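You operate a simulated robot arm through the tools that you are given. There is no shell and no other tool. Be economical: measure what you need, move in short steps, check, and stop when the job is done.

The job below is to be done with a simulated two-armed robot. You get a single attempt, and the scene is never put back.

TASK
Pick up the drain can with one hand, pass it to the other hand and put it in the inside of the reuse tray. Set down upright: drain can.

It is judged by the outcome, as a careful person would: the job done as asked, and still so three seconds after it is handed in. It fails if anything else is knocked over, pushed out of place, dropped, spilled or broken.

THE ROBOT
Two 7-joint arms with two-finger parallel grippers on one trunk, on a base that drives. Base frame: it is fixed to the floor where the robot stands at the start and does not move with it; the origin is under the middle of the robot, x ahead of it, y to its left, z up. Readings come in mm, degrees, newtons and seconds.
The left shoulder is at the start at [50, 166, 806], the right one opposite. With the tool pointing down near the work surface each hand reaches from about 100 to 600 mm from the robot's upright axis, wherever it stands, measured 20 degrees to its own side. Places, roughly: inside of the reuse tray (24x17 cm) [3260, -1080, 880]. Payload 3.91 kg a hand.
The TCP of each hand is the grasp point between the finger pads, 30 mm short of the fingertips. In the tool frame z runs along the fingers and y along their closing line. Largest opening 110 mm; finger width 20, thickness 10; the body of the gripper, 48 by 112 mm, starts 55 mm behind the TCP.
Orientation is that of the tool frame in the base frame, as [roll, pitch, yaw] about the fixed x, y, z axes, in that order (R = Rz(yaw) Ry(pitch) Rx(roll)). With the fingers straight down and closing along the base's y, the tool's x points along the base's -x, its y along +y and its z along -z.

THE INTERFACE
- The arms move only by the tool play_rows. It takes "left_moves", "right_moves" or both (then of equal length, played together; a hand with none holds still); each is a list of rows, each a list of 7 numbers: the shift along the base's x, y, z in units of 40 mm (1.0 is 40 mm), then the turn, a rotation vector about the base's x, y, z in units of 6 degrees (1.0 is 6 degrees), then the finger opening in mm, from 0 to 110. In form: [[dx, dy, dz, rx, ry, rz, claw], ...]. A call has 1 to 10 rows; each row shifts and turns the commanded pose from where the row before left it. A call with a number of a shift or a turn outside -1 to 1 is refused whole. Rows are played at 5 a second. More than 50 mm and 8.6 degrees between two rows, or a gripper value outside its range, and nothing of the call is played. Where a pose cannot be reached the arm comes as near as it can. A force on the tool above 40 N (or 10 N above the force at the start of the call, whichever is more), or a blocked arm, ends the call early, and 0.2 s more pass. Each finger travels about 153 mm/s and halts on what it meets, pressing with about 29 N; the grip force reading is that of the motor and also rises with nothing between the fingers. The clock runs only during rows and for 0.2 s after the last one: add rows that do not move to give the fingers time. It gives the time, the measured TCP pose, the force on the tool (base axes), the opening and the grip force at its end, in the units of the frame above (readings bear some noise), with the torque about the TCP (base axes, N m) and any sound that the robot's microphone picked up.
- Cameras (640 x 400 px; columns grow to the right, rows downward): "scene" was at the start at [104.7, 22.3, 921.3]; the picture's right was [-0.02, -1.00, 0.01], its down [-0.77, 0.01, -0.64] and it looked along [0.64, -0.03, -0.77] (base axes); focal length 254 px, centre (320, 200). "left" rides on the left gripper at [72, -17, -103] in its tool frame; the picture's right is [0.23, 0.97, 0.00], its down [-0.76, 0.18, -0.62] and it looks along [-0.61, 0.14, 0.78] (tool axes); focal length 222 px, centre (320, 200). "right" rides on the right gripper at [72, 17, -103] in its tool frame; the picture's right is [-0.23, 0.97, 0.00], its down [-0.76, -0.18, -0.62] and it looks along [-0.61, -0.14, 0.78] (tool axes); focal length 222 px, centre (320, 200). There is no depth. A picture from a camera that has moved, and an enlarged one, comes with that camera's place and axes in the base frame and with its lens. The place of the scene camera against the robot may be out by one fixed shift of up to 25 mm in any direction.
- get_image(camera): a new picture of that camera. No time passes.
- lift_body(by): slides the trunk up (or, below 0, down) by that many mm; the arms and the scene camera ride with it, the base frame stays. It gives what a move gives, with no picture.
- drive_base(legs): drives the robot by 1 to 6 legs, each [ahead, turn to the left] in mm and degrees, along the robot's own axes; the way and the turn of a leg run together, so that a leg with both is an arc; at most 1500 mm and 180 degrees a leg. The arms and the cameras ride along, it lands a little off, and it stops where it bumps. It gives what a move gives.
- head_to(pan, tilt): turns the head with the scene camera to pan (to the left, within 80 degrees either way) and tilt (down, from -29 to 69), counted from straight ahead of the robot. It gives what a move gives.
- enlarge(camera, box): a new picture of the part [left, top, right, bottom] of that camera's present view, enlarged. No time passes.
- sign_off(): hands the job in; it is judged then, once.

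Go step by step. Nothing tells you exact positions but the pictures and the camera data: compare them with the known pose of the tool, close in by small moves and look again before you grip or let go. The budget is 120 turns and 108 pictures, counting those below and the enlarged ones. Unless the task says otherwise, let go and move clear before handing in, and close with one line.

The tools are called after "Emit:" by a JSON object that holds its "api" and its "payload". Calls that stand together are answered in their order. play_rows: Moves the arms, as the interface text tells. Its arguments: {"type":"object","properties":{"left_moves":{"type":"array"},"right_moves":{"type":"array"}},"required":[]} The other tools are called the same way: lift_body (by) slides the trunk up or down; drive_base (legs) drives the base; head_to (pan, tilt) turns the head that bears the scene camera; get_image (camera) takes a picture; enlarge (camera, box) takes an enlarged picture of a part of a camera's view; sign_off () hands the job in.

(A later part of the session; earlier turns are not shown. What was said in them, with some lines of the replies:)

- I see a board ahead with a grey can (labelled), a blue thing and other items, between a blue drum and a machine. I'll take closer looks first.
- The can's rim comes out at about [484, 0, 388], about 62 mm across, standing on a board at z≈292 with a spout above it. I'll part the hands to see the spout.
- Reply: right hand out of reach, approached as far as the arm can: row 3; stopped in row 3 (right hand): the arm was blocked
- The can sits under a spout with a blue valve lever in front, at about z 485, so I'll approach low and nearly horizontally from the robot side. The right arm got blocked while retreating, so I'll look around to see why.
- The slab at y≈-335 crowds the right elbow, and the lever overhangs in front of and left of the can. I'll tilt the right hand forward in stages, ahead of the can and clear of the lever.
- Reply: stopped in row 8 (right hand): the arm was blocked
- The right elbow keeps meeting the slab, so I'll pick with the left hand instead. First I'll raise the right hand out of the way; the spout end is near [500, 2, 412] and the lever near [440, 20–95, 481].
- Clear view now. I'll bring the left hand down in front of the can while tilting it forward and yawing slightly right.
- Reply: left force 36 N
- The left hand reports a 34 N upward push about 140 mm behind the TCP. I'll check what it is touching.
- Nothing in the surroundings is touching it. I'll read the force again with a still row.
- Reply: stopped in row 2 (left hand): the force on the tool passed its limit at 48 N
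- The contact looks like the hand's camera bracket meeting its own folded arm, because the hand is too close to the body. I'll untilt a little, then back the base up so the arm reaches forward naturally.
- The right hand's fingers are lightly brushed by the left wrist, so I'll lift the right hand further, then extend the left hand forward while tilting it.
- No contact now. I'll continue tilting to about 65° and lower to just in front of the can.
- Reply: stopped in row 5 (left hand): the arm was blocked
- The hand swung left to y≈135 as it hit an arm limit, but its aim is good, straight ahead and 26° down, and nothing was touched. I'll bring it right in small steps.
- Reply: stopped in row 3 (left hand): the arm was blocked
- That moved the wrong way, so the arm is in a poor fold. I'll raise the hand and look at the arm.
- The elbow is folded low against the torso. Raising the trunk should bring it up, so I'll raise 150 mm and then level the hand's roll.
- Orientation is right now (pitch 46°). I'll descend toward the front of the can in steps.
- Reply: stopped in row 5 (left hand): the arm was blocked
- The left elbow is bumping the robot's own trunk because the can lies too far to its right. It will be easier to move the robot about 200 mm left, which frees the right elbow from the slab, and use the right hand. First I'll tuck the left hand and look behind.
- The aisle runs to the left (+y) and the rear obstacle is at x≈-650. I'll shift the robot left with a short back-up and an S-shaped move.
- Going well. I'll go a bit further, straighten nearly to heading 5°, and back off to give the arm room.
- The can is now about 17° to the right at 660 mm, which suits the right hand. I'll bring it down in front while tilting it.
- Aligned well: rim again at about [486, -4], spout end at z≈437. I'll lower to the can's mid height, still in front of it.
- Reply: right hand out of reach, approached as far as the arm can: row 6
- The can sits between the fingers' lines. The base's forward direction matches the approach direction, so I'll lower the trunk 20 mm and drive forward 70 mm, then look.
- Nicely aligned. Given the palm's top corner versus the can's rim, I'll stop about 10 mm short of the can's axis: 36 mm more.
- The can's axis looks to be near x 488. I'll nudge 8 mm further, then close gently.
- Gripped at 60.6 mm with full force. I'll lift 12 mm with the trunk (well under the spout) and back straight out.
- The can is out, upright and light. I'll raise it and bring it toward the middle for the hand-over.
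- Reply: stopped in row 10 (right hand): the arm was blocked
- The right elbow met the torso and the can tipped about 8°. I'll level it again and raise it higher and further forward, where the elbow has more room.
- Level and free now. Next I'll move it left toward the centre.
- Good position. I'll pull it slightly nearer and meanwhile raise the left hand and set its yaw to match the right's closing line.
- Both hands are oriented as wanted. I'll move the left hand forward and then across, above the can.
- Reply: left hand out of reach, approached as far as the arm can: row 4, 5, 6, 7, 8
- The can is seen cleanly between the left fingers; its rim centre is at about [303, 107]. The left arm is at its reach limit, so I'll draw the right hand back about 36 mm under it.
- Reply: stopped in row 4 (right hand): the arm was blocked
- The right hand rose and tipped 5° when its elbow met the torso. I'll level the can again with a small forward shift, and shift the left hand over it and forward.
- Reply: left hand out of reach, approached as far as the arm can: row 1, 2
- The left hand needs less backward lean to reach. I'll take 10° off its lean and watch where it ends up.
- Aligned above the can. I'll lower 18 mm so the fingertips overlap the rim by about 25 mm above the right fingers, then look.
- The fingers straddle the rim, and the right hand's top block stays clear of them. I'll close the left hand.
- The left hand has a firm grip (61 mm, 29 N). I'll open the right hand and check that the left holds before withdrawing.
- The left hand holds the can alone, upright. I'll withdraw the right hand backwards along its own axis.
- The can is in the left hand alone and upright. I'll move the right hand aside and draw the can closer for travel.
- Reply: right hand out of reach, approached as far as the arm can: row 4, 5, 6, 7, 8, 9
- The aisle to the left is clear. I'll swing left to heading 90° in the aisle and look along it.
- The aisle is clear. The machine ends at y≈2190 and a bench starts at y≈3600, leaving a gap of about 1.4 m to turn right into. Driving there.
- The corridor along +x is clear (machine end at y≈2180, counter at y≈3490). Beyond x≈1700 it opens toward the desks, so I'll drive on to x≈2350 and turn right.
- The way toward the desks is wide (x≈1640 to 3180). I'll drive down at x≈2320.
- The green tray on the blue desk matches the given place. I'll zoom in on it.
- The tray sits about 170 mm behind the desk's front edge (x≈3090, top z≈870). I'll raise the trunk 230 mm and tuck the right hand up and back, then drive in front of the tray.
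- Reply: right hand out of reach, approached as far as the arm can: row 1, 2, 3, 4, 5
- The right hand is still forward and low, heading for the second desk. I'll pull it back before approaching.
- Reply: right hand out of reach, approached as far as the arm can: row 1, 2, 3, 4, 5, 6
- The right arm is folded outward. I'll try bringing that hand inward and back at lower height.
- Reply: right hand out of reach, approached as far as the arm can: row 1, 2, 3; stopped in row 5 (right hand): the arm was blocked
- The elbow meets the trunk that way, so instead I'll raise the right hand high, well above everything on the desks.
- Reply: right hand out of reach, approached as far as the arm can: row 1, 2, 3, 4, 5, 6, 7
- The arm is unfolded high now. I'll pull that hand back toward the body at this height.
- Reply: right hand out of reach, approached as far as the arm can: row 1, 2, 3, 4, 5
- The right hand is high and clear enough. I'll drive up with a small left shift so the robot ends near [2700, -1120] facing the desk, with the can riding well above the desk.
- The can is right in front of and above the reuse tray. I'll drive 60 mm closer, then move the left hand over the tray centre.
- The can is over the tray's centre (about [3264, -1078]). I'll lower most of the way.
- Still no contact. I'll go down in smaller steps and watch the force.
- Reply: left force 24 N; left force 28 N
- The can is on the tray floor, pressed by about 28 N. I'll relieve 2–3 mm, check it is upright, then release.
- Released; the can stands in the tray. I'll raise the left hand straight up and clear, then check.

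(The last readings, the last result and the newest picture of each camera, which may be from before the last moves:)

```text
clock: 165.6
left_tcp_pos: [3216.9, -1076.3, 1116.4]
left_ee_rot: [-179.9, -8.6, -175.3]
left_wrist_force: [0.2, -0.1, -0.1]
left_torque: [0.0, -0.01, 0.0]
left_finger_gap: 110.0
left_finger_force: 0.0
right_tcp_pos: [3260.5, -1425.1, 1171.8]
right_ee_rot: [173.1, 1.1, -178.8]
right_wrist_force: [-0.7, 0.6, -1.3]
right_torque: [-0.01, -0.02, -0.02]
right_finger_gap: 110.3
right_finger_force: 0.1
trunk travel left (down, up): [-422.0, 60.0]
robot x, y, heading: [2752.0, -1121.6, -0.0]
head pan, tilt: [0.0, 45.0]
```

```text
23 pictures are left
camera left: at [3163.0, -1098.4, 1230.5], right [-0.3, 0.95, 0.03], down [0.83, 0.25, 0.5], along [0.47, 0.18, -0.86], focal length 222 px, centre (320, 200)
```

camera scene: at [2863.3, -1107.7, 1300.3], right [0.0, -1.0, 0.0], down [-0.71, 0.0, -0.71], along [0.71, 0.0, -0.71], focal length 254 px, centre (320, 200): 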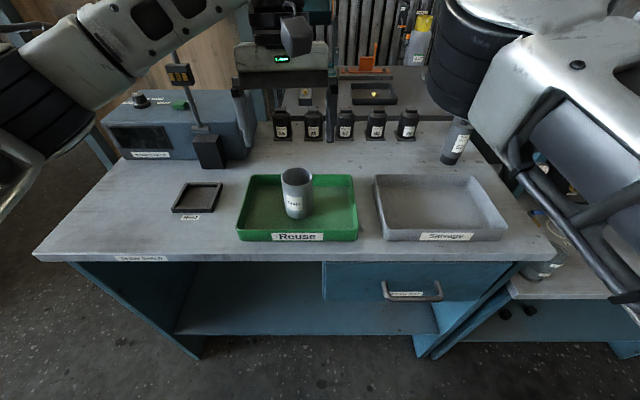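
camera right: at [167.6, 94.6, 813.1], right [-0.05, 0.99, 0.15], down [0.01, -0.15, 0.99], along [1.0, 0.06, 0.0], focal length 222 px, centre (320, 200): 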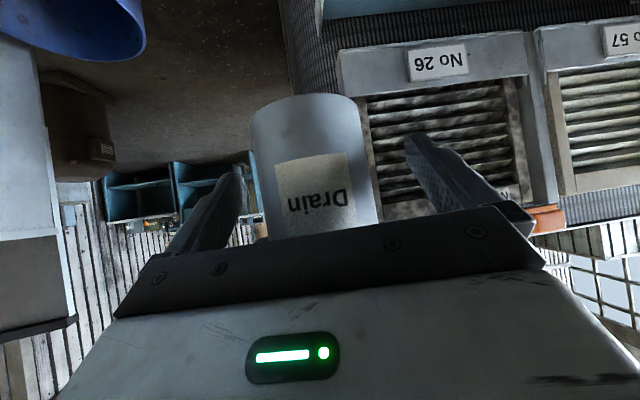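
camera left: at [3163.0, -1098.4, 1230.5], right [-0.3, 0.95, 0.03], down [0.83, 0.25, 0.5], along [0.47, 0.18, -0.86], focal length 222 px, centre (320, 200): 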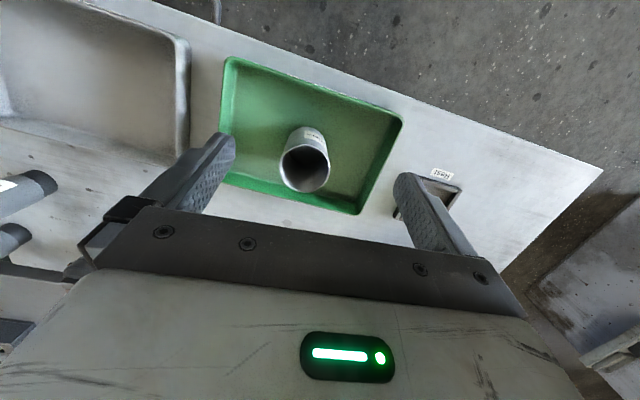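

The can stands upright in the reuse tray, and both hands are clear of it. I'll back away a little and verify nothing else was disturbed.

Emit:
{"api": "drive_base", "payload": {"legs": [[-200, 0]]}}

Emit:
{"api": "get_image", "payload": {"camera": "scene"}}

Emit:
{"api": "enlarge", "payload": {"camera": "scene", "box": [250, 80, 370, 180]}}

```text
clock: 167.2
left_tcp_pos: [3016.9, -1077.1, 1117.5]
left_ee_rot: [-179.9, -8.6, -175.4]
left_wrist_force: [0.1, -0.6, 0.3]
left_torque: [-0.01, -0.04, 0.0]
left_finger_gap: 110.2
left_finger_force: 0.0
right_tcp_pos: [3057.6, -1424.8, 1172.2]
right_ee_rot: [173.1, 1.2, -178.9]
right_wrist_force: [-0.2, -0.6, 0.5]
right_torque: [0.02, -0.04, 0.0]
right_finger_gap: 109.9
right_finger_force: 0.1
trunk travel left (down, up): [-422.0, 60.0]
robot x, y, heading: [2556.1, -1120.0, -0.1]
head pan, tilt: [0.0, 45.0]
```

```text
22 pictures are left
camera scene: at [2663.0, -1107.5, 1300.4], right [0.0, -1.0, 0.0], down [-0.71, 0.0, -0.71], along [0.71, 0.0, -0.71], focal length 254 px, centre (320, 200)
```

scene: 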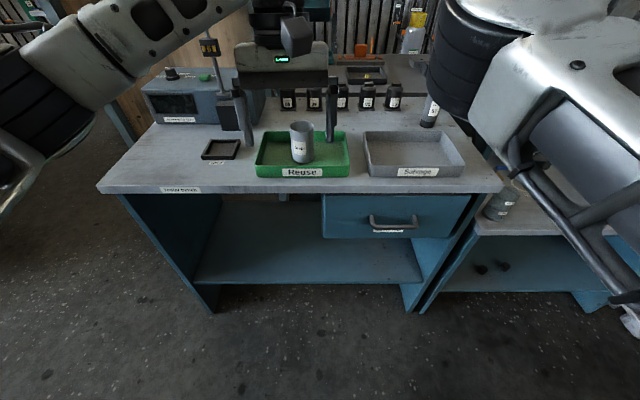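

```text
4.00 times, centred on (310, 130) of scene
camera zoom: at [2663.0, -1107.5, 1300.4], right [0.0, -1.0, 0.0], down [-0.71, 0.0, -0.71], along [0.71, 0.0, -0.71], focal length 1015 px, centre (360, 480)
```

zoom: 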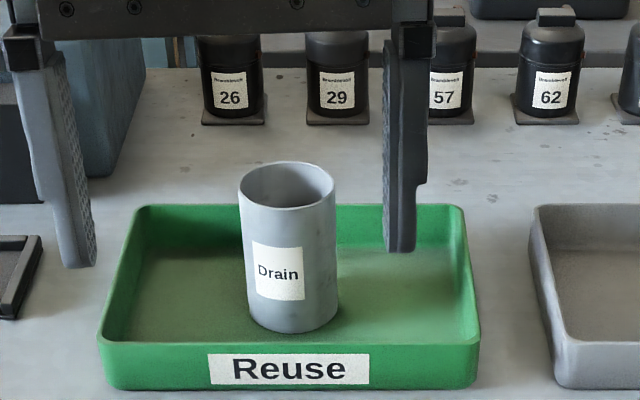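

The drain can is upright inside the reuse tray, everything else I can see is in place, and both hands are clear. Handing in.

Emit:
{"api": "sign_off", "payload": {}}

```text
The job is handed in.
```

The drain can was picked up with the right hand, passed to the left, and now stands upright inside the reuse tray; the job is handed in.
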